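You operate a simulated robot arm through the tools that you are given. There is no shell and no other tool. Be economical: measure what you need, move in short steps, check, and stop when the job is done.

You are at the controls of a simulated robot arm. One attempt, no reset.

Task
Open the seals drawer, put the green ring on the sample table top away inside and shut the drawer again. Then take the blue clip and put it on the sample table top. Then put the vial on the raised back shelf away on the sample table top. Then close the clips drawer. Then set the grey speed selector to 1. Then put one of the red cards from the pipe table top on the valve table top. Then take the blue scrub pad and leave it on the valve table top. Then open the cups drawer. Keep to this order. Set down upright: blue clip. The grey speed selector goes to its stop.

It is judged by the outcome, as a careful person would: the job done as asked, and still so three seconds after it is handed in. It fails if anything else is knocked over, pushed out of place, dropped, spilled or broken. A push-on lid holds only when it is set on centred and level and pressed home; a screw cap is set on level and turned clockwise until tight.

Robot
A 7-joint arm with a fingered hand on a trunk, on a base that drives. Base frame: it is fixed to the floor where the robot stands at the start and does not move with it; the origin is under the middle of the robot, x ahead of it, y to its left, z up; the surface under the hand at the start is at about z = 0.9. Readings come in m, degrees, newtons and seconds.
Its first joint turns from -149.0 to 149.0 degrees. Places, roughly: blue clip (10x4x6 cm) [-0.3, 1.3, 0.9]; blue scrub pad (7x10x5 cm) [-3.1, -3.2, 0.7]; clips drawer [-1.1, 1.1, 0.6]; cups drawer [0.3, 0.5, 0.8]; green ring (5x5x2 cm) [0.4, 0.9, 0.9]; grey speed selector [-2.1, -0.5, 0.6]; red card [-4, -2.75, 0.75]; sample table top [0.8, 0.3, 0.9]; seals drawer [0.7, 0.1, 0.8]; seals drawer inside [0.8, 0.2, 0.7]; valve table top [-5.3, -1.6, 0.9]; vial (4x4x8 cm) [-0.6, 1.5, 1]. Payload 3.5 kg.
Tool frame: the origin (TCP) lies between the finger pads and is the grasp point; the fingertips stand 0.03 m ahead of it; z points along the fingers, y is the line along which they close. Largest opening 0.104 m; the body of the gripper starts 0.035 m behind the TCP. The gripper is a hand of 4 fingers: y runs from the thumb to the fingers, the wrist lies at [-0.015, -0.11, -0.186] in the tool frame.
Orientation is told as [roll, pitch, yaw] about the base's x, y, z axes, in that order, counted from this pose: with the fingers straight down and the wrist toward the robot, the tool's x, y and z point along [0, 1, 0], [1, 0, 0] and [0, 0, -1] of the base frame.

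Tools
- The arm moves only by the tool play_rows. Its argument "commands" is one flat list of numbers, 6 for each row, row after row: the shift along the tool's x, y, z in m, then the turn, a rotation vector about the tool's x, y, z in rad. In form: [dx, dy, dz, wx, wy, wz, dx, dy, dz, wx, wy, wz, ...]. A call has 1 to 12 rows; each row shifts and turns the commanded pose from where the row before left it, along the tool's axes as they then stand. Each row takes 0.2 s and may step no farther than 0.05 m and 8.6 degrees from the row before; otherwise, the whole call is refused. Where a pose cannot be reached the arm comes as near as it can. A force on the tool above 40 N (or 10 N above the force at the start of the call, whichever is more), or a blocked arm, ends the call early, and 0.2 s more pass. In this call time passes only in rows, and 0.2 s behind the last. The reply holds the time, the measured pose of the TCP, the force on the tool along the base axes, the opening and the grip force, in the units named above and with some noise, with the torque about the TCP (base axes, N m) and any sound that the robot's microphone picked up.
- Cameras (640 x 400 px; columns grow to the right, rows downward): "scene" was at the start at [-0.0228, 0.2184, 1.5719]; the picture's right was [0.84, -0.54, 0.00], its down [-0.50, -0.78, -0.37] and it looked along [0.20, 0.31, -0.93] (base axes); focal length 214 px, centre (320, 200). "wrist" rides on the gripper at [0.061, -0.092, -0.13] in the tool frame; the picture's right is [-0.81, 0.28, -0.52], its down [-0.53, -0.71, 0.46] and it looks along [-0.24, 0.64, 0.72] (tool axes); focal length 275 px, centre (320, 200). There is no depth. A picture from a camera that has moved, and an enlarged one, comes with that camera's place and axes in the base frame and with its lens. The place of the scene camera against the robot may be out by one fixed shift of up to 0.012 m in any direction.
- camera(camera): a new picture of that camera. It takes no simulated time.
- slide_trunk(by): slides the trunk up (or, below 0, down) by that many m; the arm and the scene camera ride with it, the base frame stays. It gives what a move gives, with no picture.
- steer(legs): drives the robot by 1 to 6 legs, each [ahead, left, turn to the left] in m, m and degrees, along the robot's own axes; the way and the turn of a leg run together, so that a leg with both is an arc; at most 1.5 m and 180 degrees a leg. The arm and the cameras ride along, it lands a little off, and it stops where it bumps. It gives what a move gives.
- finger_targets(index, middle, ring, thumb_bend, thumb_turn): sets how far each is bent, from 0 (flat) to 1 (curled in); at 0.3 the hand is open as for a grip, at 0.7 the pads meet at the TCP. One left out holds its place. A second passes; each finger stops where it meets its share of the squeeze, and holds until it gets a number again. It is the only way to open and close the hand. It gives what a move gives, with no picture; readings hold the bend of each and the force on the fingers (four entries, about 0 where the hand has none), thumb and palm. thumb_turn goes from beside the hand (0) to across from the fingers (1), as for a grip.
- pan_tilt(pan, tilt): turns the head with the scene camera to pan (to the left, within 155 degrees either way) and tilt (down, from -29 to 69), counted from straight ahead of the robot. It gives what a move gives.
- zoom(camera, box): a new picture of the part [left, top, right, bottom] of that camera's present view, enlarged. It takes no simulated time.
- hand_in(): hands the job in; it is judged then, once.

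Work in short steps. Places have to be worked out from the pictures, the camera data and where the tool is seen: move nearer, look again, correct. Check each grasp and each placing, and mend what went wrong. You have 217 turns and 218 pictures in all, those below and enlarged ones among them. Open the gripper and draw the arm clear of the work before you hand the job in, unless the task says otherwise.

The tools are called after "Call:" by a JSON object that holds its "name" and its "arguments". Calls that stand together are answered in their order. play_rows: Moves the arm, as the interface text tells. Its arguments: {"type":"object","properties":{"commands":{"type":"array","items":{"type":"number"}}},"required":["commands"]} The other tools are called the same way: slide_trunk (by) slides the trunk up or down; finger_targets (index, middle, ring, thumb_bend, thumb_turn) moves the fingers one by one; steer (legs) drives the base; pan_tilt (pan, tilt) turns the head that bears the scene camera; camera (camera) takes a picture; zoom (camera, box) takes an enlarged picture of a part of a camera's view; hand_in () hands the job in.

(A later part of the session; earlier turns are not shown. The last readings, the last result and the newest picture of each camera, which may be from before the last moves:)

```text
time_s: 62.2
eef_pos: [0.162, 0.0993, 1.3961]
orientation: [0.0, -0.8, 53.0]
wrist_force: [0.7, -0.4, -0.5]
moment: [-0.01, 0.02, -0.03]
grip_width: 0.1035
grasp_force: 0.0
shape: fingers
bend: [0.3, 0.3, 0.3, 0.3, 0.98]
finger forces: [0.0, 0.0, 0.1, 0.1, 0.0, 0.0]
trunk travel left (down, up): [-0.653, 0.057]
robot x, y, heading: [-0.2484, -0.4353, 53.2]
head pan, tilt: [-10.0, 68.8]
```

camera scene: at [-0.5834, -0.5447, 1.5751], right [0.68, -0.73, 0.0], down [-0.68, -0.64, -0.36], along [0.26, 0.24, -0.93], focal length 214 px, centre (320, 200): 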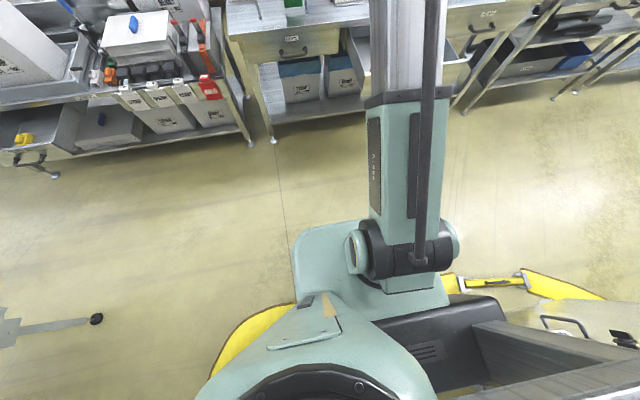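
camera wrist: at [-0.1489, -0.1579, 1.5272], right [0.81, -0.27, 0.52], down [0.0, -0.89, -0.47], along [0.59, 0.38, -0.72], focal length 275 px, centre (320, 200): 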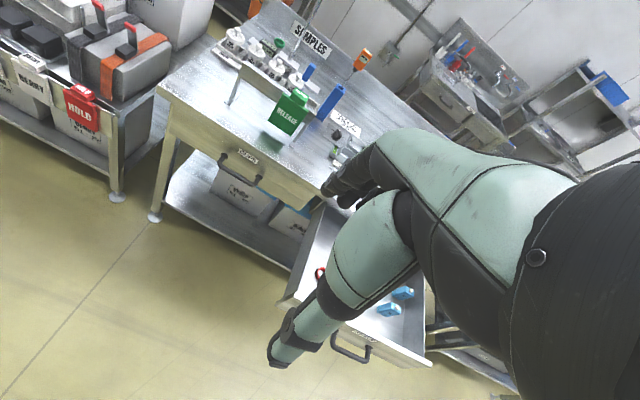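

Free now. I drive ahead 0.5 m with the hand high.

Call:
{"name": "steer", "arguments": {"legs": [[0.5, 0.11, 0.5]]}}

Call:
{"name": "pan_tilt", "arguments": {"pan": 12, "tilt": 50}}

Call:
{"name": "camera", "arguments": {"camera": "scene"}}

Call:
{"name": "camera", "arguments": {"camera": "wrist"}}

```text
time_s: 65.2
eef_pos: [0.3657, 0.5692, 1.3973]
orientation: [0.1, -0.9, 53.5]
wrist_force: [-0.1, 0.1, 0.7]
moment: [0.0, 0.0, 0.0]
grip_width: 0.1034
grasp_force: 0.1
shape: fingers
bend: [0.3, 0.3, 0.3, 0.3, 0.98]
finger forces: [0.0, 0.0, 0.0, 0.0, 0.1, 0.0]
trunk travel left (down, up): [-0.653, 0.057]
robot x, y, heading: [-0.0428, 0.0333, 53.6]
head pan, tilt: [-10.0, 68.8]
```

```text
time_s: 66.1
eef_pos: [0.3656, 0.5687, 1.3971]
orientation: [0.2, -0.8, 53.5]
wrist_force: [0.3, -1.0, 0.2]
moment: [0.01, 0.0, -0.01]
grip_width: 0.1032
grasp_force: 0.1
shape: fingers
bend: [0.3, 0.3, 0.3, 0.3, 0.98]
finger forces: [0.0, 0.0, 0.0, 0.0, 0.0, 0.0]
trunk travel left (down, up): [-0.653, 0.057]
robot x, y, heading: [-0.0401, 0.0328, 53.5]
head pan, tilt: [12.0, 50.0]
```

```text
184 pictures are left
camera scene: at [-0.1816, 0.1678, 1.5963], right [0.91, -0.41, 0.0], down [-0.32, -0.7, -0.64], along [0.27, 0.58, -0.77], focal length 214 px, centre (320, 200)
```

scene: 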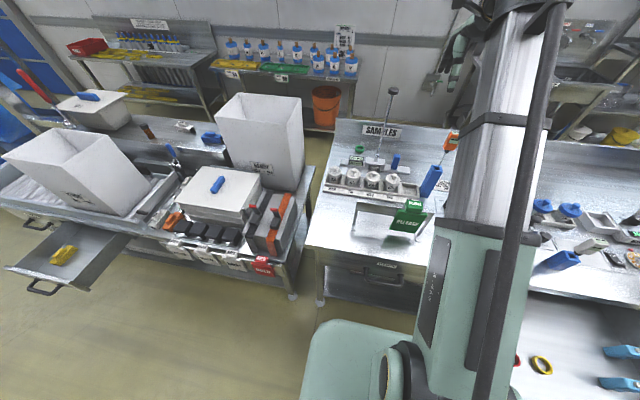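

```text
183 pictures are left
camera wrist: at [0.2612, 0.5313, 1.5266], right [0.81, -0.27, 0.52], down [0.01, -0.88, -0.47], along [0.58, 0.38, -0.72], focal length 275 px, centre (320, 200)
```

wrist: 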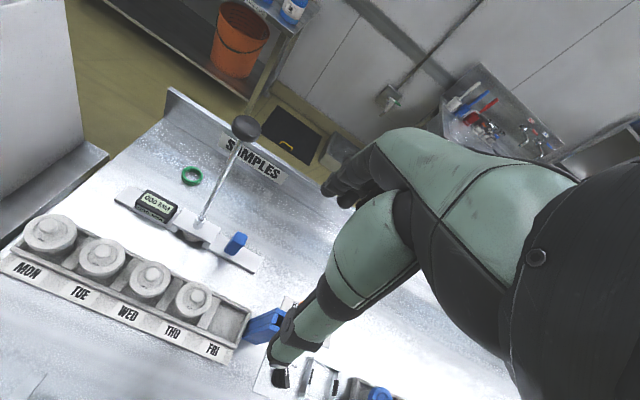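

Ring confirmed at [0.394, 0.924]. A tall rod stands near [0.41, 0.765], so I line up squarely with the ring by shifting left.

Call:
{"name": "steer", "arguments": {"legs": [[0.02, 0.15, 0]]}}

Call:
{"name": "play_rows", "arguments": {"commands": [-0.01, 0.04, 0, 0, 0, 0, -0.01, 0.04, 0, 0, 0, 0, 0, 0.04, 0, 0, 0, 0, 0, 0.04, 0, 0, 0, 0]}}

Call:
{"name": "camera", "arguments": {"camera": "scene"}}

Call:
{"name": "camera", "arguments": {"camera": "wrist"}}

```text
time_s: 67.5
eef_pos: [0.2562, 0.6762, 1.3967]
orientation: [0.0, -0.8, 53.6]
wrist_force: [-0.6, -0.5, 0.0]
moment: [0.02, 0.01, -0.01]
grip_width: 0.1034
grasp_force: 0.1
shape: fingers
bend: [0.3, 0.3, 0.3, 0.3, 0.98]
finger forces: [0.0, 0.0, 0.0, 0.0, 0.0, 0.1]
trunk travel left (down, up): [-0.653, 0.057]
robot x, y, heading: [-0.1479, 0.1407, 53.1]
head pan, tilt: [12.0, 50.0]
```

```text
time_s: 68.5
eef_pos: [0.3693, 0.791, 1.3983]
orientation: [0.1, -0.8, 53.6]
wrist_force: [-0.4, 0.8, 0.6]
moment: [0.01, 0.01, -0.01]
grip_width: 0.1032
grasp_force: 0.0
shape: fingers
bend: [0.3, 0.3, 0.3, 0.3, 0.98]
finger forces: [0.0, 0.0, 0.0, 0.0, 0.1, 0.0]
trunk travel left (down, up): [-0.653, 0.057]
robot x, y, heading: [-0.148, 0.1379, 53.6]
head pan, tilt: [12.0, 50.0]
```

```text
182 pictures are left
camera scene: at [-0.2904, 0.2747, 1.5964], right [0.91, -0.41, 0.0], down [-0.32, -0.7, -0.64], along [0.27, 0.58, -0.77], focal length 214 px, centre (320, 200)
```

scene: 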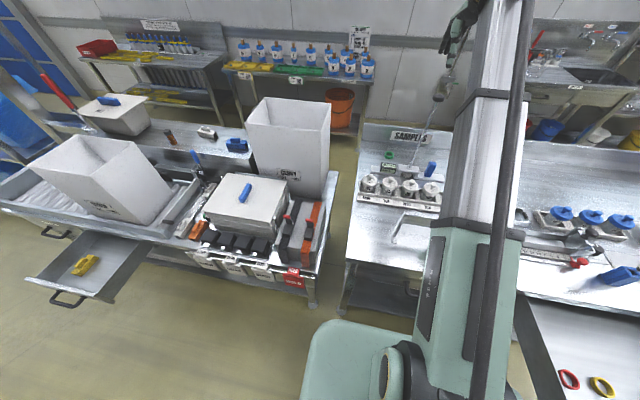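

```text
181 pictures are left
camera wrist: at [0.2648, 0.7541, 1.5278], right [0.81, -0.27, 0.52], down [0.01, -0.88, -0.47], along [0.58, 0.38, -0.72], focal length 275 px, centre (320, 200)
```

wrist: 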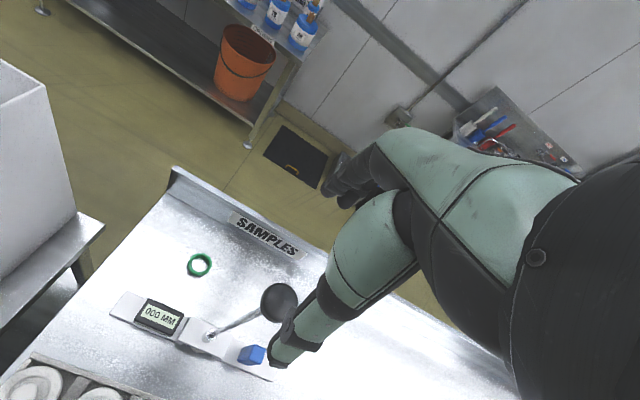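

The rod's knob is at about [0.39, 0.78, 1.26], close to where the wrist would be, so I yaw the hand 30° to bring the wrist in from the left, then move over the ring and partly descend.

Call:
{"name": "play_rows", "arguments": {"commands": [0, 0, 0, 0, 0, 0.131, 0, 0, 0, 0, 0, 0.131, 0, 0, 0, 0, 0, 0.131, 0, 0, 0, 0, 0, 0.131, 0.037, 0.026, 0, 0, 0, 0, 0.037, 0.026, 0, 0, 0, 0, 0.037, 0.026, 0, 0, 0, 0]}}

Call:
{"name": "play_rows", "arguments": {"commands": [0, 0, 0.05, 0, 0, 0, 0, 0, 0.05, 0, 0, 0, 0, 0, 0.05, 0, 0, 0, 0, 0, 0.05, 0, 0, 0]}}

Call:
{"name": "camera", "arguments": {"camera": "wrist"}}

Call:
{"name": "zoom", "arguments": {"camera": "scene", "box": [320, 50, 560, 200]}}

```text
time_s: 70.1
eef_pos: [0.3797, 0.8983, 1.3861]
orientation: [0.6, -0.8, 23.5]
wrist_force: [0.3, -0.4, 0.3]
moment: [0.01, -0.01, -0.01]
grip_width: 0.1034
grasp_force: 0.1
shape: fingers
bend: [0.3, 0.3, 0.3, 0.3, 0.98]
finger forces: [0.1, 0.1, 0.0, 0.1, 0.0, 0.1]
out of reach, approached as far as the arm can: row 7
trunk travel left (down, up): [-0.653, 0.057]
robot x, y, heading: [-0.1506, 0.1387, 53.3]
head pan, tilt: [12.0, 50.0]
```

```text
time_s: 71.1
eef_pos: [0.3805, 0.9019, 1.1854]
orientation: [0.5, -0.7, 23.5]
wrist_force: [-0.4, 0.2, 0.0]
moment: [-0.01, 0.03, -0.01]
grip_width: 0.1032
grasp_force: 0.0
shape: fingers
bend: [0.3, 0.3, 0.3, 0.3, 0.98]
finger forces: [0.1, 0.0, 0.0, 0.0, 0.0, 0.1]
trunk travel left (down, up): [-0.653, 0.057]
robot x, y, heading: [-0.1517, 0.1371, 53.4]
head pan, tilt: [12.0, 50.0]
```

```text
180 pictures are left
camera wrist: at [0.2711, 0.9218, 1.3157], right [0.57, -0.64, 0.51], down [-0.44, -0.77, -0.47], along [0.69, 0.04, -0.72], focal length 275 px, centre (320, 200)
```

wrist: 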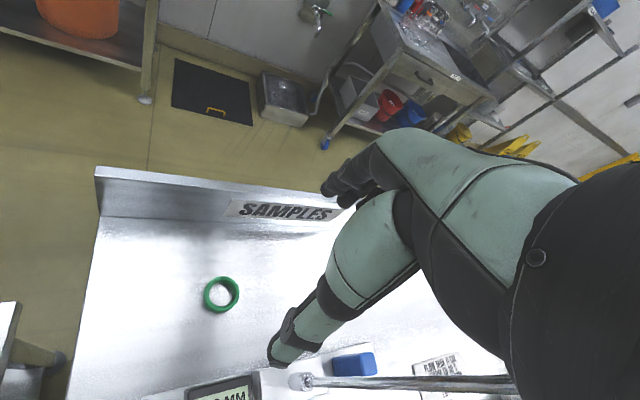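

```text
2.67 times, centred on (440, 125) of scene
camera zoom: at [-0.2907, 0.2745, 1.5964], right [0.91, -0.41, 0.0], down [-0.32, -0.7, -0.64], along [0.27, 0.58, -0.77], focal length 572 px, centre (0, 400)
```

zoom: 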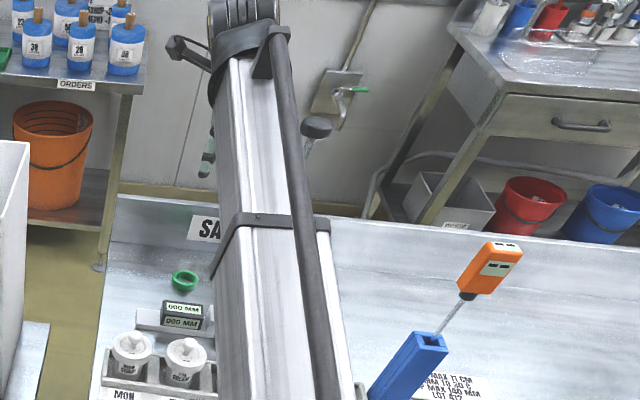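

Ring at [0.398, 0.925]; I correct by about 2.5 cm and descend to z≈0.96.

Call:
{"name": "play_rows", "arguments": {"commands": [0.007, 0.012, 0.045, 0, 0, 0, 0.007, 0.012, 0.045, 0, 0, 0, 0, 0, 0.045, 0, 0, 0, 0, 0, 0.045, 0, 0, 0, 0, 0, 0.045, 0, 0, 0]}}

Call:
{"name": "camera", "arguments": {"camera": "wrist"}}

Call:
{"name": "zoom", "arguments": {"camera": "scene", "box": [340, 60, 500, 160]}}

```text
time_s: 72.3
eef_pos: [0.3987, 0.9274, 0.9601]
orientation: [0.5, -0.6, 23.5]
wrist_force: [-0.3, 0.1, 0.1]
moment: [-0.01, 0.0, 0.01]
grip_width: 0.1032
grasp_force: 0.1
shape: fingers
bend: [0.3, 0.3, 0.3, 0.3, 0.98]
finger forces: [0.1, 0.0, 0.1, 0.1, 0.0, 0.1]
trunk travel left (down, up): [-0.653, 0.057]
robot x, y, heading: [-0.1524, 0.1389, 53.5]
head pan, tilt: [12.0, 50.0]
```

```text
178 pictures are left
camera wrist: at [0.2897, 0.947, 1.091], right [0.57, -0.64, 0.51], down [-0.44, -0.77, -0.47], along [0.69, 0.04, -0.72], focal length 275 px, centre (320, 200)
```

wrist: 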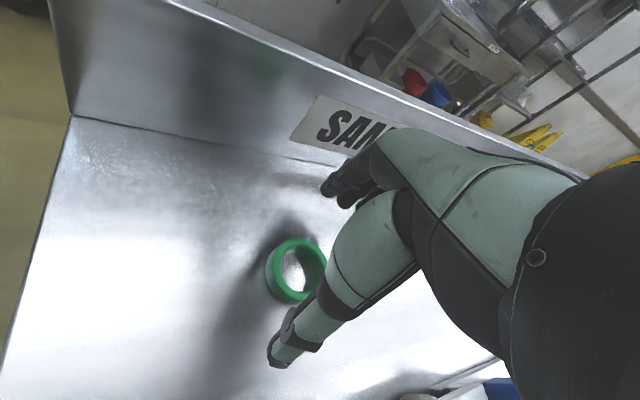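

```text
4.00 times, centred on (420, 110) of scene
camera zoom: at [-0.2907, 0.2744, 1.5964], right [0.91, -0.41, 0.0], down [-0.32, -0.7, -0.64], along [0.27, 0.58, -0.77], focal length 858 px, centre (-80, 560)
```

zoom: 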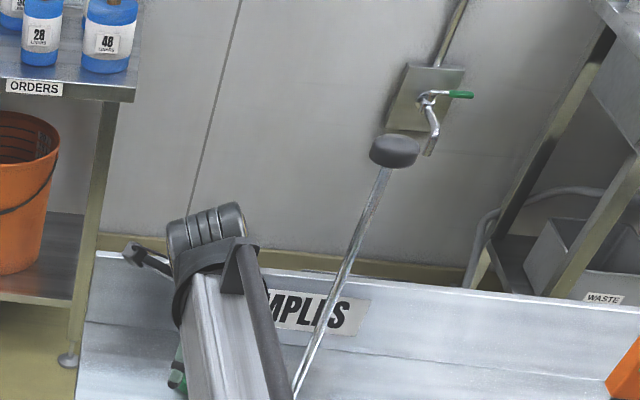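

Aligned with the ring. I descend 0.026 m and close.

Call:
{"name": "play_rows", "arguments": {"commands": [0, 0, 0.014, 0, 0, 0, 0, 0, 0.012, 0, 0, 0]}}

Call:
{"name": "finger_targets", "arguments": {"index": 0.7, "middle": 0.7, "ring": 0.7, "thumb_bend": 0.7}}

Call:
{"name": "camera", "arguments": {"camera": "wrist"}}

```text
time_s: 72.9
eef_pos: [0.4003, 0.9281, 0.9356]
orientation: [0.6, -0.7, 23.4]
wrist_force: [0.4, 0.3, -0.5]
moment: [0.0, 0.03, 0.05]
grip_width: 0.1032
grasp_force: 0.0
shape: fingers
bend: [0.3, 0.3, 0.3, 0.3, 0.98]
finger forces: [0.0, 0.0, 0.0, 0.0, 0.1, 0.0]
trunk travel left (down, up): [-0.653, 0.057]
robot x, y, heading: [-0.1486, 0.1375, 53.6]
head pan, tilt: [12.0, 50.0]
```

```text
time_s: 73.9
eef_pos: [0.4002, 0.9277, 0.9354]
orientation: [0.5, -0.7, 23.5]
wrist_force: [0.3, 0.0, 0.5]
moment: [0.03, -0.01, 0.0]
grip_width: 0.0324
grasp_force: 12.4
shape: fingers
bend: [0.62, 0.62, 0.69, 0.56, 0.95]
finger forces: [5.2, 7.4, 0.7, 0.0, 12.3, 0.0]
trunk travel left (down, up): [-0.653, 0.057]
robot x, y, heading: [-0.1482, 0.1373, 53.5]
head pan, tilt: [12.0, 50.0]
```

```text
176 pictures are left
camera wrist: at [0.2901, 0.9467, 1.0658], right [0.57, -0.64, 0.51], down [-0.44, -0.77, -0.47], along [0.69, 0.04, -0.72], focal length 275 px, centre (320, 200)
```

wrist: 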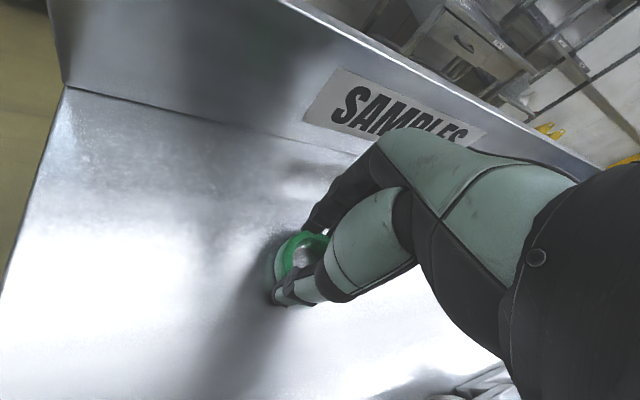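

Ring gripped (12 N). I lift straight up and check.

Call:
{"name": "play_rows", "arguments": {"commands": [0, 0, -0.03, 0, 0, 0, 0, 0, -0.05, 0, 0, 0, 0, 0, -0.05, 0, 0, 0]}}

Call:
{"name": "camera", "arguments": {"camera": "wrist"}}

```text
time_s: 74.7
eef_pos: [0.3994, 0.9261, 1.0653]
orientation: [0.5, -0.6, 23.6]
wrist_force: [-1.4, -0.2, 0.2]
moment: [0.01, -0.02, 0.01]
grip_width: 0.0323
grasp_force: 12.7
shape: fingers
bend: [0.62, 0.62, 0.69, 0.56, 0.95]
finger forces: [5.3, 7.3, 0.8, 0.0, 12.2, 0.0]
trunk travel left (down, up): [-0.653, 0.057]
robot x, y, heading: [-0.1499, 0.1366, 53.4]
head pan, tilt: [12.0, 50.0]
```

```text
175 pictures are left
camera wrist: at [0.2903, 0.9451, 1.1954], right [0.57, -0.64, 0.51], down [-0.44, -0.77, -0.47], along [0.69, 0.04, -0.72], focal length 275 px, centre (320, 200)
```

wrist: 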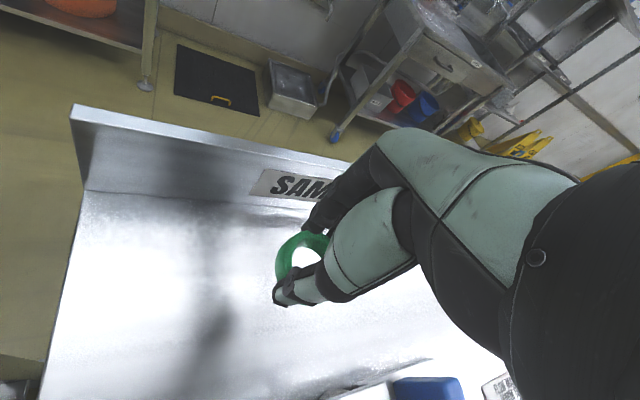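

Ring holds. I raise, retract and straighten the yaw.

Call:
{"name": "play_rows", "arguments": {"commands": [0, 0, -0.05, 0, 0, 0, 0, 0, -0.05, 0, 0, 0, 0, 0, -0.05, 0, 0, 0, 0, 0, -0.05, 0, 0, 0, 0, 0, -0.05, 0, 0, 0, 0, 0, -0.03, 0, 0, 0, -0.02, -0.0346, 0, 0, 0, 0, -0.02, -0.0346, 0, 0, 0, 0, -0.02, -0.0346, 0, 0, 0, 0, -0.02, -0.0346, 0, 0, 0, 0, -0.02, -0.0346, 0, 0, 0, 0]}}

Call:
{"name": "play_rows", "arguments": {"commands": [0, 0, 0, 0, 0, -0.131, 0, 0, 0, 0, 0, -0.131, 0, 0, 0, 0, 0, -0.131, 0, 0, 0, 0, 0, -0.131]}}

Call:
{"name": "steer", "arguments": {"legs": [[-0.5, 0, 0], [0, -0.7, 0]]}}

Call:
{"name": "pan_tilt", "arguments": {"pan": 0, "tilt": 55}}

Call:
{"name": "camera", "arguments": {"camera": "scene"}}

Call:
{"name": "camera", "arguments": {"camera": "wrist"}}

```text
time_s: 77.1
eef_pos: [0.271, 0.7541, 1.3385]
orientation: [0.4, -0.8, 23.4]
wrist_force: [0.9, 0.3, 0.2]
moment: [-0.02, 0.02, 0.01]
grip_width: 0.0324
grasp_force: 13.5
shape: fingers
bend: [0.62, 0.63, 0.69, 0.56, 0.95]
finger forces: [5.6, 7.5, 0.8, 0.1, 12.2, 0.0]
out of reach, approached as far as the arm can: row 6
trunk travel left (down, up): [-0.653, 0.057]
robot x, y, heading: [-0.1512, 0.1404, 53.4]
head pan, tilt: [12.0, 50.0]
```

```text
time_s: 78.1
eef_pos: [0.273, 0.7553, 1.3382]
orientation: [0.2, -0.8, 53.7]
wrist_force: [0.3, 0.7, -0.1]
moment: [0.02, 0.0, -0.01]
grip_width: 0.0324
grasp_force: 12.7
shape: fingers
bend: [0.62, 0.63, 0.69, 0.56, 0.95]
finger forces: [5.4, 7.5, 0.9, 0.0, 12.0, 0.0]
trunk travel left (down, up): [-0.653, 0.057]
robot x, y, heading: [-0.1542, 0.1364, 53.3]
head pan, tilt: [12.0, 50.0]
```

```text
time_s: 84.4
eef_pos: [0.5412, -0.0675, 1.3378]
orientation: [0.2, -0.8, 53.1]
wrist_force: [-0.2, 0.5, 0.4]
moment: [-0.01, -0.01, -0.03]
grip_width: 0.0322
grasp_force: 13.4
shape: fingers
bend: [0.62, 0.63, 0.69, 0.56, 0.95]
finger forces: [5.5, 7.6, 0.8, 0.0, 11.9, 0.0]
trunk travel left (down, up): [-0.653, 0.057]
robot x, y, heading: [0.1135, -0.6796, 53.1]
head pan, tilt: [12.0, 50.0]
```

```text
time_s: 85.2
eef_pos: [0.5411, -0.0676, 1.3378]
orientation: [0.1, -0.9, 53.1]
wrist_force: [-1.0, 0.7, -0.3]
moment: [0.0, 0.04, 0.01]
grip_width: 0.0319
grasp_force: 12.9
shape: fingers
bend: [0.62, 0.63, 0.69, 0.56, 0.95]
finger forces: [5.5, 7.5, 0.9, 0.0, 12.1, 0.1]
trunk travel left (down, up): [-0.653, 0.057]
robot x, y, heading: [0.1082, -0.6814, 53.0]
head pan, tilt: [0.0, 55.0]
```

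```text
174 pictures are left
camera scene: at [-0.0161, -0.556, 1.5899], right [0.8, -0.6, 0.0], down [-0.49, -0.66, -0.57], along [0.34, 0.46, -0.82], focal length 214 px, centre (320, 200)
```

scene: 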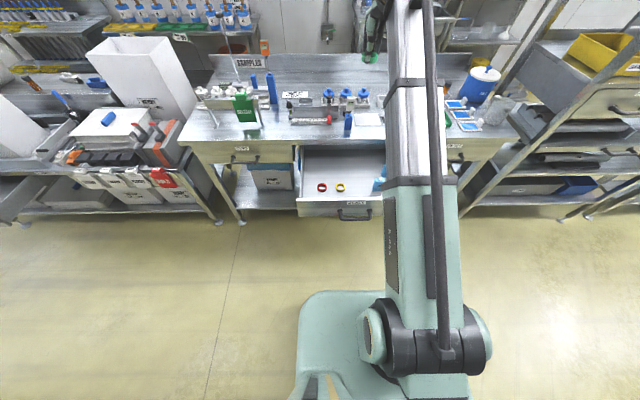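

```text
173 pictures are left
camera wrist: at [0.4358, -0.1041, 1.468], right [0.81, -0.27, 0.52], down [0.0, -0.88, -0.47], along [0.59, 0.38, -0.72], focal length 275 px, centre (320, 200)
```

wrist: 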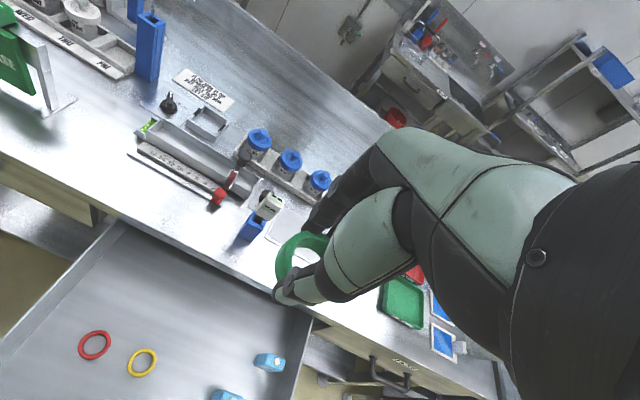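

Ring held over the drawer at t 0.476, n 0.266. I shift 2 cm right and ahead, away from the yellow ring, and lower with the trunk.

Call:
{"name": "play_rows", "arguments": {"commands": [-0.022, 0.016, 0, 0, 0, 0]}}

Call:
{"name": "slide_trunk", "arguments": {"by": -0.4}}

Call:
{"name": "camera", "arguments": {"camera": "scene"}}

Call:
{"name": "camera", "arguments": {"camera": "wrist"}}

```text
time_s: 85.6
eef_pos: [0.568, -0.0679, 1.3398]
orientation: [0.1, -0.8, 53.1]
wrist_force: [-0.3, 0.4, -0.1]
moment: [0.0, 0.0, 0.01]
grip_width: 0.0322
grasp_force: 13.0
shape: fingers
bend: [0.62, 0.63, 0.69, 0.56, 0.95]
finger forces: [5.5, 7.5, 0.8, 0.0, 12.0, 0.0]
trunk travel left (down, up): [-0.653, 0.057]
robot x, y, heading: [0.1081, -0.6791, 53.0]
head pan, tilt: [0.0, 55.0]
```

```text
time_s: 89.4
eef_pos: [0.5675, -0.0677, 0.9397]
orientation: [0.1, -0.8, 53.0]
wrist_force: [-0.5, -0.3, -0.9]
moment: [0.01, 0.02, -0.02]
grip_width: 0.0323
grasp_force: 12.8
shape: fingers
bend: [0.62, 0.63, 0.69, 0.56, 0.95]
finger forces: [5.5, 7.5, 0.7, 0.1, 11.9, 0.1]
trunk travel left (down, up): [-0.253, 0.457]
robot x, y, heading: [0.1089, -0.6823, 52.9]
head pan, tilt: [0.0, 55.0]
```

```text
172 pictures are left
camera scene: at [-0.0161, -0.5561, 1.1899], right [0.8, -0.6, 0.0], down [-0.49, -0.66, -0.57], along [0.34, 0.46, -0.82], focal length 214 px, centre (320, 200)
```

scene: 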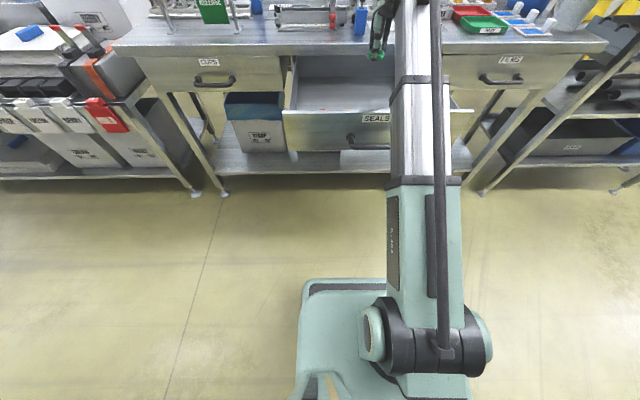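

```text
171 pictures are left
camera wrist: at [0.4626, -0.1044, 1.0686], right [0.81, -0.27, 0.52], down [0.0, -0.88, -0.47], along [0.59, 0.38, -0.72], focal length 275 px, centre (320, 200)
```

wrist: 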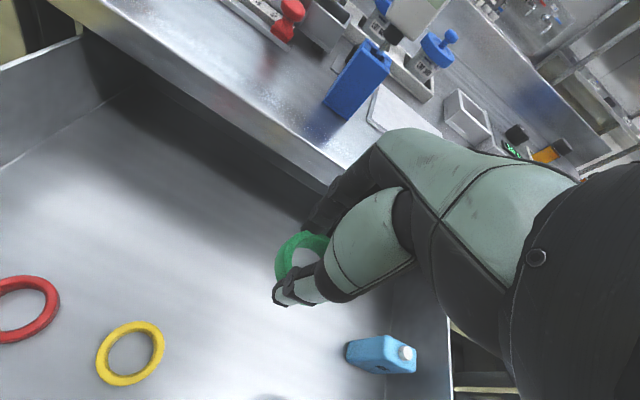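

Clear path; I lower to about z 0.80, then feel for the floor.

Call:
{"name": "play_rows", "arguments": {"commands": [0, 0, 0.04, 0, 0, 0, 0, 0, 0.04, 0, 0, 0, 0, 0, 0.03, 0, 0, 0, 0, 0, 0.02, 0, 0, 0]}}

Call:
{"name": "camera", "arguments": {"camera": "wrist"}}

Call:
{"name": "camera", "arguments": {"camera": "scene"}}

```text
time_s: 90.4
eef_pos: [0.5676, -0.0663, 0.8082]
orientation: [0.2, -0.8, 53.1]
wrist_force: [0.5, -0.8, 0.2]
moment: [-0.01, 0.03, 0.01]
grip_width: 0.0321
grasp_force: 13.2
shape: fingers
bend: [0.62, 0.63, 0.69, 0.56, 0.95]
finger forces: [5.5, 7.6, 0.7, 0.0, 12.0, 0.0]
trunk travel left (down, up): [-0.253, 0.457]
robot x, y, heading: [0.1126, -0.6808, 53.2]
head pan, tilt: [0.0, 55.0]
```

```text
170 pictures are left
camera wrist: at [0.4635, -0.1033, 0.9375], right [0.81, -0.27, 0.52], down [0.0, -0.88, -0.47], along [0.59, 0.38, -0.72], focal length 275 px, centre (320, 200)
```

wrist: 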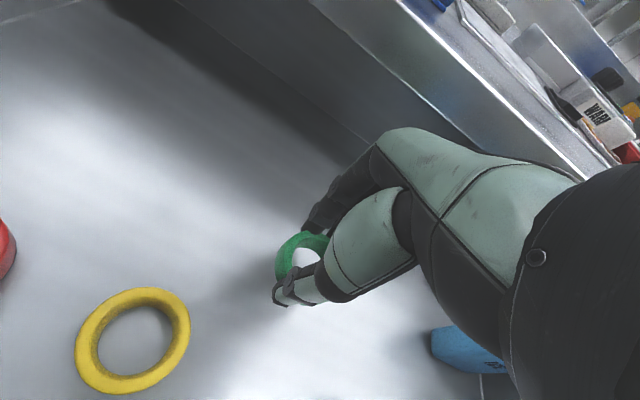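

```text
169 pictures are left
camera scene: at [-0.0161, -0.5561, 1.1899], right [0.8, -0.6, 0.0], down [-0.49, -0.66, -0.57], along [0.34, 0.46, -0.82], focal length 214 px, centre (320, 200)
```

scene: 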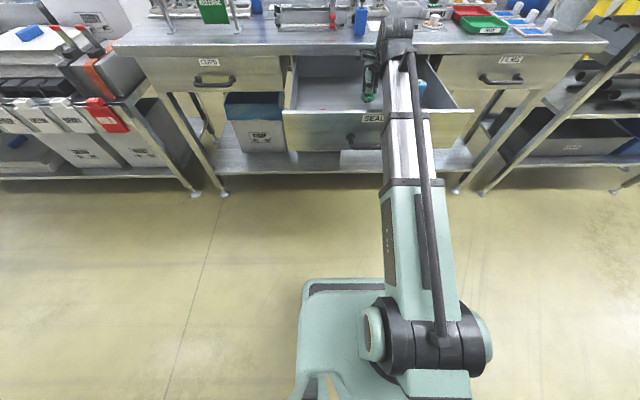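

Lower in small steps, watching the force.

Call:
{"name": "play_rows", "arguments": {"commands": [0, 0, 0.008, 0, 0, 0, 0, 0, 0.008, 0, 0, 0, 0, 0, 0.008, 0, 0, 0, 0, 0, 0.006, 0, 0, 0]}}

Call:
{"name": "camera", "arguments": {"camera": "wrist"}}

```text
time_s: 91.4
eef_pos: [0.5671, -0.0654, 0.7823]
orientation: [0.0, -1.1, 53.1]
wrist_force: [2.1, 1.4, 20.0]
moment: [0.01, -0.11, 0.0]
grip_width: 0.0317
grasp_force: 17.2
shape: fingers
bend: [0.63, 0.63, 0.69, 0.57, 0.95]
finger forces: [5.8, 15.1, 0.9, 0.0, 13.2, 0.0]
trunk travel left (down, up): [-0.253, 0.457]
robot x, y, heading: [0.1126, -0.6772, 52.9]
head pan, tilt: [0.0, 55.0]
```

```text
168 pictures are left
camera wrist: at [0.4636, -0.1031, 0.9108], right [0.81, -0.28, 0.52], down [0.0, -0.88, -0.47], along [0.59, 0.38, -0.71], focal length 275 px, centre (320, 200)
```

wrist: 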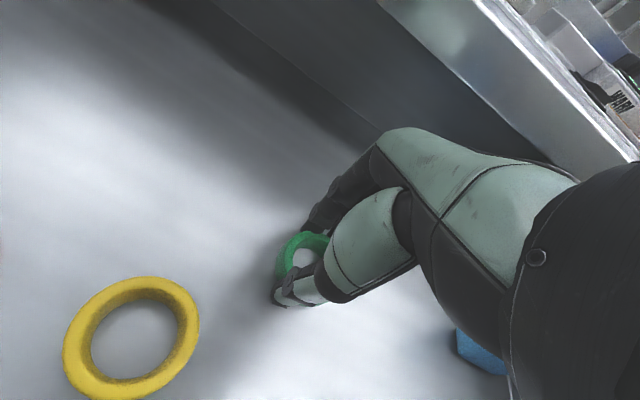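

Contact at z≈0.783 (20 N). I ease 3 mm up, open, and withdraw upward.

Call:
{"name": "play_rows", "arguments": {"commands": [0, 0, -0.004, 0, 0, 0]}}

Call:
{"name": "finger_targets", "arguments": {"index": 0.4, "middle": 0.4, "ring": 0.4, "thumb_bend": 0.4}}

Call:
{"name": "play_rows", "arguments": {"commands": [0, 0, -0.03, 0, 0, 0, 0, 0, -0.05, 0, 0, 0, 0, 0, -0.05, 0, 0, 0, 0, 0, -0.05, 0, 0, 0]}}

Call:
{"name": "camera", "arguments": {"camera": "wrist"}}

```text
time_s: 91.8
eef_pos: [0.5681, -0.0671, 0.7824]
orientation: [0.0, -0.8, 53.1]
wrist_force: [0.1, 0.0, 7.6]
moment: [-0.02, -0.06, -0.02]
grip_width: 0.0319
grasp_force: 14.1
shape: fingers
bend: [0.63, 0.63, 0.69, 0.57, 0.95]
finger forces: [6.0, 8.9, 0.8, 0.0, 12.3, 0.0]
trunk travel left (down, up): [-0.253, 0.457]
robot x, y, heading: [0.1149, -0.6811, 52.9]
head pan, tilt: [0.0, 55.0]
```

```text
time_s: 92.8
eef_pos: [0.5685, -0.0657, 0.7827]
orientation: [0.0, -0.8, 53.1]
wrist_force: [0.5, -0.3, 0.7]
moment: [0.03, -0.01, -0.02]
grip_width: 0.0775
grasp_force: 0.0
shape: fingers
bend: [0.4, 0.4, 0.4, 0.4, 0.97]
finger forces: [0.1, 0.0, 0.0, 0.0, 0.0, 0.0]
trunk travel left (down, up): [-0.253, 0.457]
robot x, y, heading: [0.1143, -0.682, 52.9]
head pan, tilt: [0.0, 55.0]
```

```text
time_s: 93.8
eef_pos: [0.5667, -0.0661, 0.9624]
orientation: [0.1, -0.9, 53.1]
wrist_force: [0.0, 0.3, -0.2]
moment: [0.01, 0.06, -0.01]
grip_width: 0.0776
grasp_force: 0.1
shape: fingers
bend: [0.4, 0.4, 0.4, 0.4, 0.97]
finger forces: [0.0, 0.0, 0.0, 0.1, 0.0, 0.1]
trunk travel left (down, up): [-0.253, 0.457]
robot x, y, heading: [0.1119, -0.6798, 53.4]
head pan, tilt: [0.0, 55.0]
```

```text
167 pictures are left
camera wrist: at [0.4621, -0.1032, 1.0923], right [0.81, -0.27, 0.52], down [0.0, -0.88, -0.47], along [0.59, 0.38, -0.72], focal length 275 px, centre (320, 200)
```

wrist: 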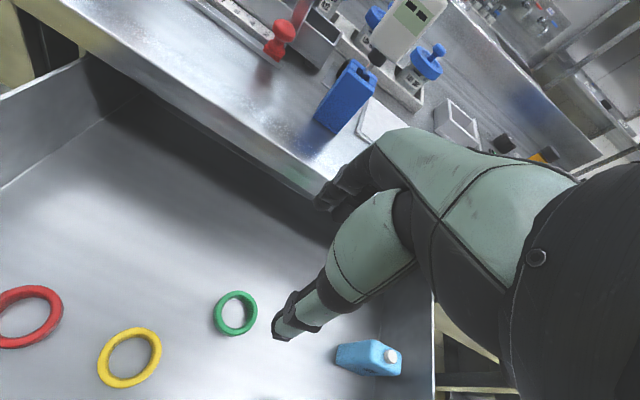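

The green ring lies flat in the drawer. I raise up, retract, turn the hand forward as a fist and back off, to push the drawer shut.

Call:
{"name": "slide_trunk", "arguments": {"by": 0.25}}

Call:
{"name": "steer", "arguments": {"legs": [[-0.27, 0, 0.4]]}}

Call:
{"name": "play_rows", "arguments": {"commands": [0.01, -0.04, 0, 0, 0, 0, 0.01, -0.04, 0, 0, 0, 0, 0, -0.05, 0, 0, 0, 0]}}

Call:
{"name": "play_rows", "arguments": {"commands": [0, 0, 0, -0.14, 0, 0, 0, 0, 0, -0.14, 0, 0, 0, 0, 0, -0.14, 0, 0, 0, 0, 0, -0.14, 0, 0, 0, 0, 0, -0.14, 0, 0, 0, 0, 0, -0.14, 0, 0, 0, 0, 0, -0.14, 0, 0, 0, 0, 0, -0.14, 0, 0, 0, 0, 0, -0.14, 0, 0, 0, 0, 0, -0.14, 0, 0, 0, 0, 0, -0.14, 0, 0]}}

Call:
{"name": "finger_targets", "arguments": {"index": 1, "middle": 1, "ring": 1, "thumb_bend": 0.6}}

Call:
{"name": "camera", "arguments": {"camera": "scene"}}

```text
time_s: 96.4
eef_pos: [0.5657, -0.0669, 1.2131]
orientation: [0.1, -0.8, 53.0]
wrist_force: [-0.2, 0.7, -0.5]
moment: [-0.02, 0.03, 0.01]
grip_width: 0.0776
grasp_force: 0.2
shape: fingers
bend: [0.4, 0.4, 0.4, 0.4, 0.97]
finger forces: [0.1, 0.1, 0.0, 0.1, 0.0, 0.0]
trunk travel left (down, up): [-0.503, 0.207]
robot x, y, heading: [0.1131, -0.6801, 52.8]
head pan, tilt: [0.0, 55.0]
```

```text
time_s: 98.3
eef_pos: [0.4018, -0.2794, 1.2124]
orientation: [0.1, -0.8, 53.4]
wrist_force: [0.8, 0.2, -0.4]
moment: [0.01, -0.02, 0.0]
grip_width: 0.0777
grasp_force: 0.0
shape: fingers
bend: [0.4, 0.4, 0.4, 0.4, 0.97]
finger forces: [0.0, 0.0, 0.0, 0.0, 0.1, 0.1]
trunk travel left (down, up): [-0.503, 0.207]
robot x, y, heading: [-0.0497, -0.896, 53.6]
head pan, tilt: [0.0, 55.0]
```

```text
time_s: 99.1
eef_pos: [0.2924, -0.3919, 1.2187]
orientation: [0.1, -1.9, 53.4]
wrist_force: [-0.9, -0.7, 0.2]
moment: [-0.02, -0.02, 0.02]
grip_width: 0.078
grasp_force: 0.0
shape: fingers
bend: [0.4, 0.4, 0.4, 0.4, 0.97]
finger forces: [0.0, 0.0, 0.0, 0.0, 0.1, 0.1]
trunk travel left (down, up): [-0.503, 0.207]
robot x, y, heading: [-0.051, -0.8978, 53.3]
head pan, tilt: [0.0, 55.0]
```

```text
time_s: 101.5
eef_pos: [0.3113, -0.3655, 1.2343]
orientation: [154.8, -89.7, -101.3]
wrist_force: [-0.7, 0.2, 0.8]
moment: [0.01, 0.01, 0.01]
grip_width: 0.078
grasp_force: 0.1
shape: fingers
bend: [0.4, 0.4, 0.4, 0.4, 0.97]
finger forces: [0.0, 0.0, 0.1, 0.1, 0.0, 0.0]
out of reach, approached as far as the arm can: row 7, 8, 9, 10
trunk travel left (down, up): [-0.503, 0.207]
robot x, y, heading: [-0.0469, -0.8985, 53.4]
head pan, tilt: [0.0, 55.0]
```

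```text
time_s: 102.5
eef_pos: [0.3104, -0.3651, 1.2341]
orientation: [157.7, -89.8, -104.3]
wrist_force: [-0.6, 0.4, 0.5]
moment: [0.0, 0.02, -0.01]
grip_width: 0.0508
grasp_force: 0.1
shape: fingers
bend: [1.0, 1.0, 1.0, 0.6, 0.97]
finger forces: [0.1, 0.0, 0.1, 0.0, 0.1, 0.0]
trunk travel left (down, up): [-0.503, 0.207]
robot x, y, heading: [-0.0482, -0.8951, 53.4]
head pan, tilt: [0.0, 55.0]
```

```text
166 pictures are left
camera scene: at [-0.1601, -0.7486, 1.4435], right [0.8, -0.6, 0.0], down [-0.5, -0.67, -0.56], along [0.33, 0.45, -0.83], focal length 214 px, centre (320, 200)
```

scene: 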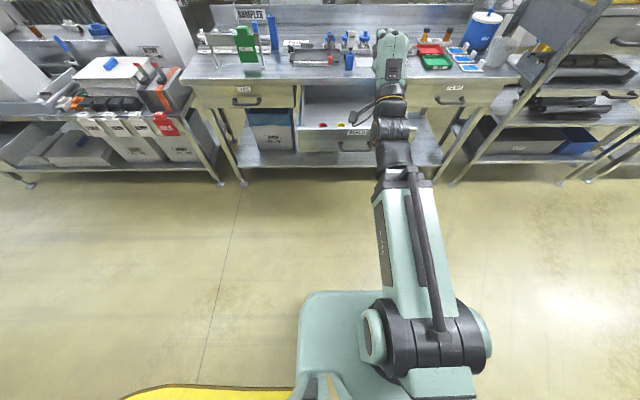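

I lower the fist to handle height.

Call:
{"name": "slide_trunk", "arguments": {"by": -0.4}}

Call:
{"name": "slide_trunk", "arguments": {"by": -0.05}}

Call:
{"name": "pan_tilt", "arguments": {"pan": 0, "tilt": 35}}

Call:
{"name": "camera", "arguments": {"camera": "scene"}}

```text
time_s: 106.3
eef_pos: [0.3058, -0.371, 0.8318]
orientation: [156.3, -89.8, -102.8]
wrist_force: [1.2, -0.3, -0.2]
moment: [0.0, 0.0, -0.01]
grip_width: 0.0508
grasp_force: 0.1
shape: fingers
bend: [1.0, 1.0, 1.0, 0.6, 0.97]
finger forces: [0.1, 0.1, 0.0, 0.0, 0.0, 0.0]
trunk travel left (down, up): [-0.103, 0.607]
robot x, y, heading: [-0.0526, -0.8969, 53.4]
head pan, tilt: [0.0, 55.0]
```

```text
time_s: 107.2
eef_pos: [0.3076, -0.3697, 0.7832]
orientation: [156.5, -89.8, -103.0]
wrist_force: [-0.3, -0.9, 0.6]
moment: [0.0, -0.03, -0.01]
grip_width: 0.0507
grasp_force: 0.0
shape: fingers
bend: [1.0, 1.0, 1.0, 0.6, 0.97]
finger forces: [0.0, 0.0, 0.0, 0.0, 0.0, 0.0]
trunk travel left (down, up): [-0.053, 0.657]
robot x, y, heading: [-0.052, -0.8952, 53.5]
head pan, tilt: [0.0, 55.0]
```

```text
time_s: 108.1
eef_pos: [0.3078, -0.3683, 0.7831]
orientation: [156.2, -89.8, -102.7]
wrist_force: [0.3, 0.0, 0.6]
moment: [-0.01, -0.01, 0.0]
grip_width: 0.0507
grasp_force: 0.0
shape: fingers
bend: [1.0, 1.0, 1.0, 0.6, 0.97]
finger forces: [0.0, 0.0, 0.0, 0.0, 0.0, 0.0]
trunk travel left (down, up): [-0.053, 0.657]
robot x, y, heading: [-0.0478, -0.8913, 53.2]
head pan, tilt: [0.0, 35.0]
```

```text
165 pictures are left
camera scene: at [-0.1559, -0.743, 1.0214], right [0.8, -0.6, 0.0], down [-0.35, -0.48, -0.81], along [0.48, 0.65, -0.59], focal length 214 px, centre (320, 200)
```

scene: 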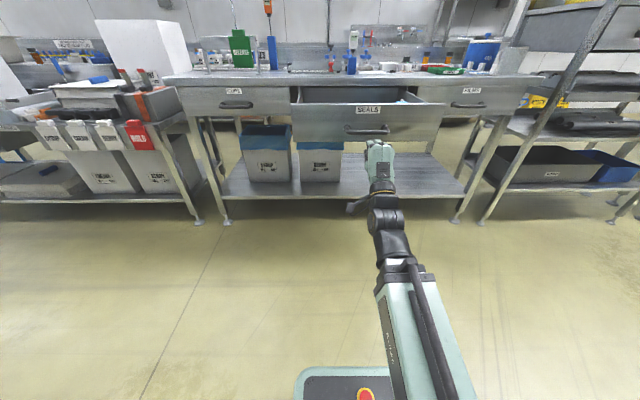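

I drive ahead 0.3 m, pushing the handle.

Call:
{"name": "steer", "arguments": {"legs": [[0.25, 0, 0]]}}

Call:
{"name": "camera", "arguments": {"camera": "scene"}}

```text
time_s: 109.9
eef_pos: [0.4554, -0.1705, 0.7848]
orientation: [161.6, -89.7, -108.0]
wrist_force: [0.1, 0.4, 0.3]
moment: [0.03, 0.0, 0.04]
grip_width: 0.0506
grasp_force: 0.1
shape: fingers
bend: [1.0, 1.0, 1.0, 0.6, 0.97]
finger forces: [0.0, 0.0, 0.1, 0.0, 0.0, 0.1]
trunk travel left (down, up): [-0.053, 0.657]
robot x, y, heading: [0.0976, -0.6935, 53.6]
head pan, tilt: [0.0, 35.0]
```

```text
164 pictures are left
camera scene: at [-0.0203, -0.5604, 1.0181], right [0.8, -0.6, 0.0], down [-0.34, -0.46, -0.82], along [0.49, 0.66, -0.57], focal length 214 px, centre (320, 200)
```

scene: 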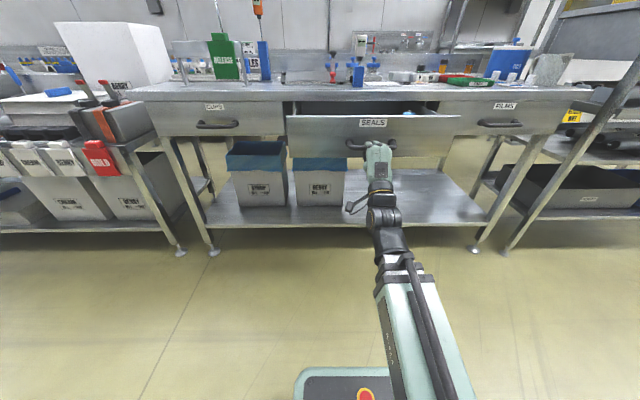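

Working. Another 0.16 m.

Call:
{"name": "steer", "arguments": {"legs": [[0.16, 0, 0]]}}

Call:
{"name": "camera", "arguments": {"camera": "scene"}}

```text
time_s: 111.3
eef_pos: [0.5494, -0.0421, 0.7835]
orientation: [160.9, -89.9, -107.4]
wrist_force: [-0.1, 0.2, 0.0]
moment: [0.02, -0.04, 0.0]
grip_width: 0.0507
grasp_force: 0.0
shape: fingers
bend: [1.0, 1.0, 1.0, 0.6, 0.97]
finger forces: [0.1, 0.0, 0.0, 0.1, 0.0, 0.0]
trunk travel left (down, up): [-0.053, 0.657]
robot x, y, heading: [0.1906, -0.5679, 53.2]
head pan, tilt: [0.0, 35.0]
```

```text
163 pictures are left
camera scene: at [0.0742, -0.4331, 1.0181], right [0.8, -0.6, 0.0], down [-0.34, -0.46, -0.82], along [0.49, 0.66, -0.57], focal length 214 px, centre (320, 200)
```

scene: 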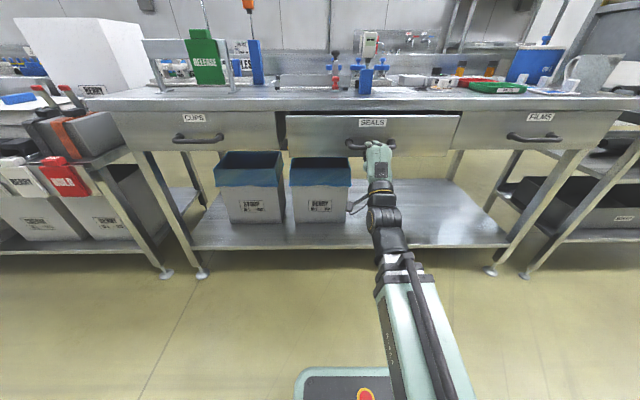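

Nearly closed; I finish with the arm in small pushes until force rises.

Call:
{"name": "play_rows", "arguments": {"commands": [0, 0, 0.015, 0, 0, 0, 0, 0, 0.015, 0, 0, 0, 0, 0, 0.015, 0, 0, 0, 0, 0, 0.015, 0, 0, 0, 0, 0, 0.01, 0, 0, 0, 0, 0, 0.01, 0, 0, 0]}}

Call:
{"name": "zoom", "arguments": {"camera": "scene", "box": [240, 80, 520, 255]}}

```text
time_s: 112.7
eef_pos: [0.591, 0.0125, 0.7887]
orientation: [171.5, -88.9, -118.1]
wrist_force: [-12.8, -17.5, 7.0]
moment: [-0.08, 0.01, -0.16]
grip_width: 0.0511
grasp_force: 11.6
shape: fingers
bend: [1.0, 1.0, 1.0, 0.6, 0.97]
finger forces: [3.3, 19.7, 0.0, 0.0, 0.0, 0.0]
trunk travel left (down, up): [-0.053, 0.657]
robot x, y, heading: [0.19, -0.5702, 53.4]
head pan, tilt: [0.0, 35.0]
stopped in row 6: the force on the tool passed its limit at 49 N (the readings are from after the stop); the commanded pose is now the measured one
```

```text
2.29 times, centred on (380, 168) of scene
camera zoom: at [0.0728, -0.4351, 1.0183], right [0.8, -0.6, 0.0], down [-0.34, -0.46, -0.82], along [0.49, 0.66, -0.57], focal length 490 px, centre (183, 274)
```

zoom: 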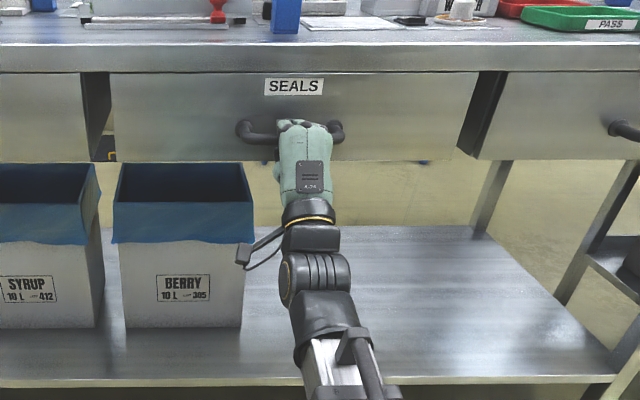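

Seals drawer is shut. I back off, raise up, re-point the hand down and head for the clips table.

Call:
{"name": "steer", "arguments": {"legs": [[-0.25, 0, 0]]}}

Call:
{"name": "slide_trunk", "arguments": {"by": 0.4}}

Call:
{"name": "slide_trunk", "arguments": {"by": 0.2}}

Call:
{"name": "play_rows", "arguments": {"commands": [0, 0, 0, 0.143, 0, 0, 0, 0, 0, 0.143, 0, 0, 0, 0, 0, 0.143, 0, 0, 0, 0, 0, 0.143, 0, 0, 0, 0, 0, 0.143, 0, 0, 0, 0, 0, 0.143, 0, 0, 0, 0, 0, 0.143, 0, 0, 0, 0, 0, 0.143, 0, 0, 0, 0, 0, 0.143, 0, 0, 0, 0, 0, 0.143, 0, 0, 0, 0, 0, 0.13, 0, 0]}}

Call:
{"name": "finger_targets", "arguments": {"index": 0.3, "middle": 0.3, "ring": 0.3, "thumb_bend": 0.3}}

Call:
{"name": "pan_tilt", "arguments": {"pan": 40, "tilt": 35}}

Call:
{"name": "camera", "arguments": {"camera": "scene"}}

```text
time_s: 114.5
eef_pos: [0.4453, -0.1852, 0.7853]
orientation: [169.4, -89.2, -116.0]
wrist_force: [-0.1, 0.2, 0.0]
moment: [0.01, 0.01, 0.01]
grip_width: 0.0508
grasp_force: 0.1
shape: fingers
bend: [1.0, 1.0, 1.0, 0.6, 0.97]
finger forces: [0.0, 0.1, 0.1, 0.1, 0.1, 0.0]
trunk travel left (down, up): [-0.053, 0.657]
robot x, y, heading: [0.0485, -0.7699, 53.6]
head pan, tilt: [0.0, 35.0]
```

```text
time_s: 118.3
eef_pos: [0.4443, -0.1845, 1.1857]
orientation: [169.5, -89.2, -116.0]
wrist_force: [-0.2, 1.2, 0.4]
moment: [0.01, -0.02, 0.01]
grip_width: 0.0507
grasp_force: 0.1
shape: fingers
bend: [1.0, 1.0, 1.0, 0.6, 0.97]
finger forces: [0.0, 0.0, 0.0, 0.0, 0.0, 0.0]
trunk travel left (down, up): [-0.453, 0.257]
robot x, y, heading: [0.0499, -0.7682, 53.5]
head pan, tilt: [0.0, 35.0]
```

```text
time_s: 120.5
eef_pos: [0.444, -0.1847, 1.3854]
orientation: [169.6, -89.3, -116.0]
wrist_force: [0.2, 0.5, 1.1]
moment: [0.04, -0.01, -0.04]
grip_width: 0.0511
grasp_force: 0.1
shape: fingers
bend: [1.0, 1.0, 1.0, 0.6, 0.97]
finger forces: [0.0, 0.1, 0.0, 0.0, 0.0, 0.0]
trunk travel left (down, up): [-0.653, 0.057]
robot x, y, heading: [0.044, -0.7706, 53.4]
head pan, tilt: [0.0, 35.0]
```

```text
time_s: 122.9
eef_pos: [0.4442, -0.1864, 1.3866]
orientation: [0.2, -1.3, 53.5]
wrist_force: [0.8, 0.3, -0.1]
moment: [-0.03, -0.01, -0.01]
grip_width: 0.0507
grasp_force: 0.0
shape: fingers
bend: [1.0, 1.0, 1.0, 0.6, 0.97]
finger forces: [0.1, 0.1, 0.0, 0.1, 0.1, 0.0]
trunk travel left (down, up): [-0.653, 0.057]
robot x, y, heading: [0.0419, -0.7742, 53.6]
head pan, tilt: [0.0, 35.0]
```

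```text
time_s: 123.9
eef_pos: [0.4452, -0.1842, 1.3848]
orientation: [0.1, -1.4, 53.5]
wrist_force: [-0.1, -0.6, 0.6]
moment: [-0.02, -0.01, -0.02]
grip_width: 0.1027
grasp_force: 0.1
shape: fingers
bend: [0.3, 0.3, 0.3, 0.3, 0.97]
finger forces: [0.1, 0.1, 0.0, 0.0, 0.1, 0.0]
trunk travel left (down, up): [-0.653, 0.057]
robot x, y, heading: [0.0448, -0.7708, 53.6]
head pan, tilt: [0.0, 35.0]
```

```text
time_s: 125.0
eef_pos: [0.4446, -0.1861, 1.3867]
orientation: [0.1, -1.4, 53.5]
wrist_force: [-0.2, -0.1, -0.6]
moment: [0.02, 0.0, 0.0]
grip_width: 0.1027
grasp_force: 0.0
shape: fingers
bend: [0.3, 0.3, 0.3, 0.3, 0.97]
finger forces: [0.0, 0.0, 0.1, 0.0, 0.1, 0.1]
trunk travel left (down, up): [-0.653, 0.057]
robot x, y, heading: [0.0488, -0.7748, 53.4]
head pan, tilt: [40.0, 35.0]
```

```text
161 pictures are left
camera scene: at [-0.1328, -0.6172, 1.6181], right [1.0, 0.06, 0.0], down [0.03, -0.57, -0.82], along [-0.05, 0.82, -0.57], focal length 214 px, centre (320, 200)
```

scene: 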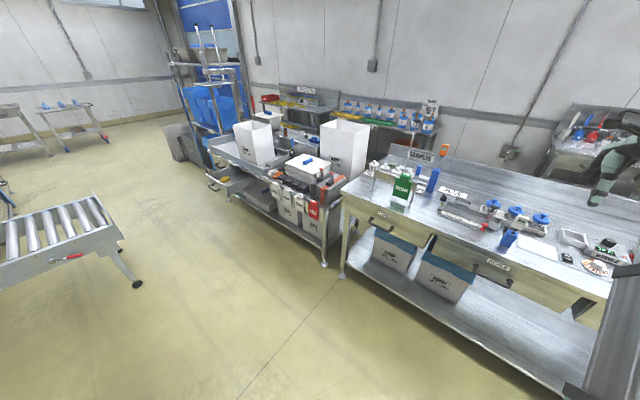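

I drive left to the clips table, staying clear of the open clips drawer, and look again.

Call:
{"name": "steer", "arguments": {"legs": [[0.12, 0, 0.3], [0, 0.75, 0], [0, 0.7, 0], [0.25, 0, 0]]}}

Call:
{"name": "pan_tilt", "arguments": {"pan": 5, "tilt": 45}}

Call:
{"name": "camera", "arguments": {"camera": "scene"}}

Call:
{"name": "camera", "arguments": {"camera": "wrist"}}

```text
time_s: 134.8
eef_pos: [-0.5079, 0.9779, 1.3851]
orientation: [0.1, -1.4, 53.3]
wrist_force: [-0.7, 0.4, -0.1]
moment: [-0.05, 0.03, -0.03]
grip_width: 0.1026
grasp_force: 0.0
shape: fingers
bend: [0.3, 0.3, 0.3, 0.3, 0.97]
finger forces: [0.0, 0.1, 0.0, 0.0, 0.0, 0.1]
trunk travel left (down, up): [-0.653, 0.057]
robot x, y, heading: [-0.9115, 0.393, 53.5]
head pan, tilt: [40.0, 35.0]
```

```text
time_s: 135.8
eef_pos: [-0.5086, 0.9771, 1.3862]
orientation: [0.0, -1.4, 53.3]
wrist_force: [0.1, 0.3, 0.2]
moment: [0.0, -0.02, 0.03]
grip_width: 0.1026
grasp_force: 0.0
shape: fingers
bend: [0.3, 0.3, 0.3, 0.3, 0.97]
finger forces: [0.0, 0.1, 0.0, 0.1, 0.1, 0.0]
trunk travel left (down, up): [-0.653, 0.057]
robot x, y, heading: [-0.9077, 0.3911, 53.3]
head pan, tilt: [5.0, 45.0]
```

```text
160 pictures are left
camera scene: at [-1.0392, 0.5272, 1.6033], right [0.85, -0.52, 0.0], down [-0.37, -0.6, -0.71], along [0.37, 0.6, -0.71], focal length 214 px, centre (320, 200)
```

scene: 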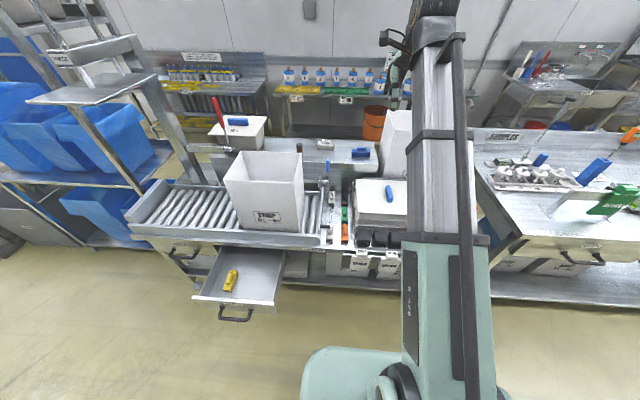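

```text
159 pictures are left
camera wrist: at [-0.6142, 0.9384, 1.5146], right [0.81, -0.27, 0.52], down [0.01, -0.88, -0.47], along [0.59, 0.39, -0.71], focal length 275 px, centre (320, 200)
```

wrist: 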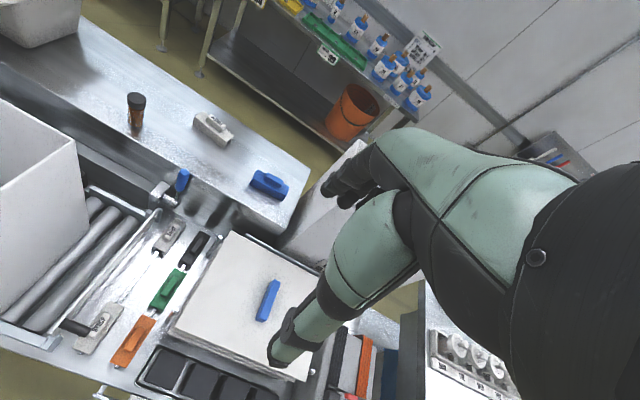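

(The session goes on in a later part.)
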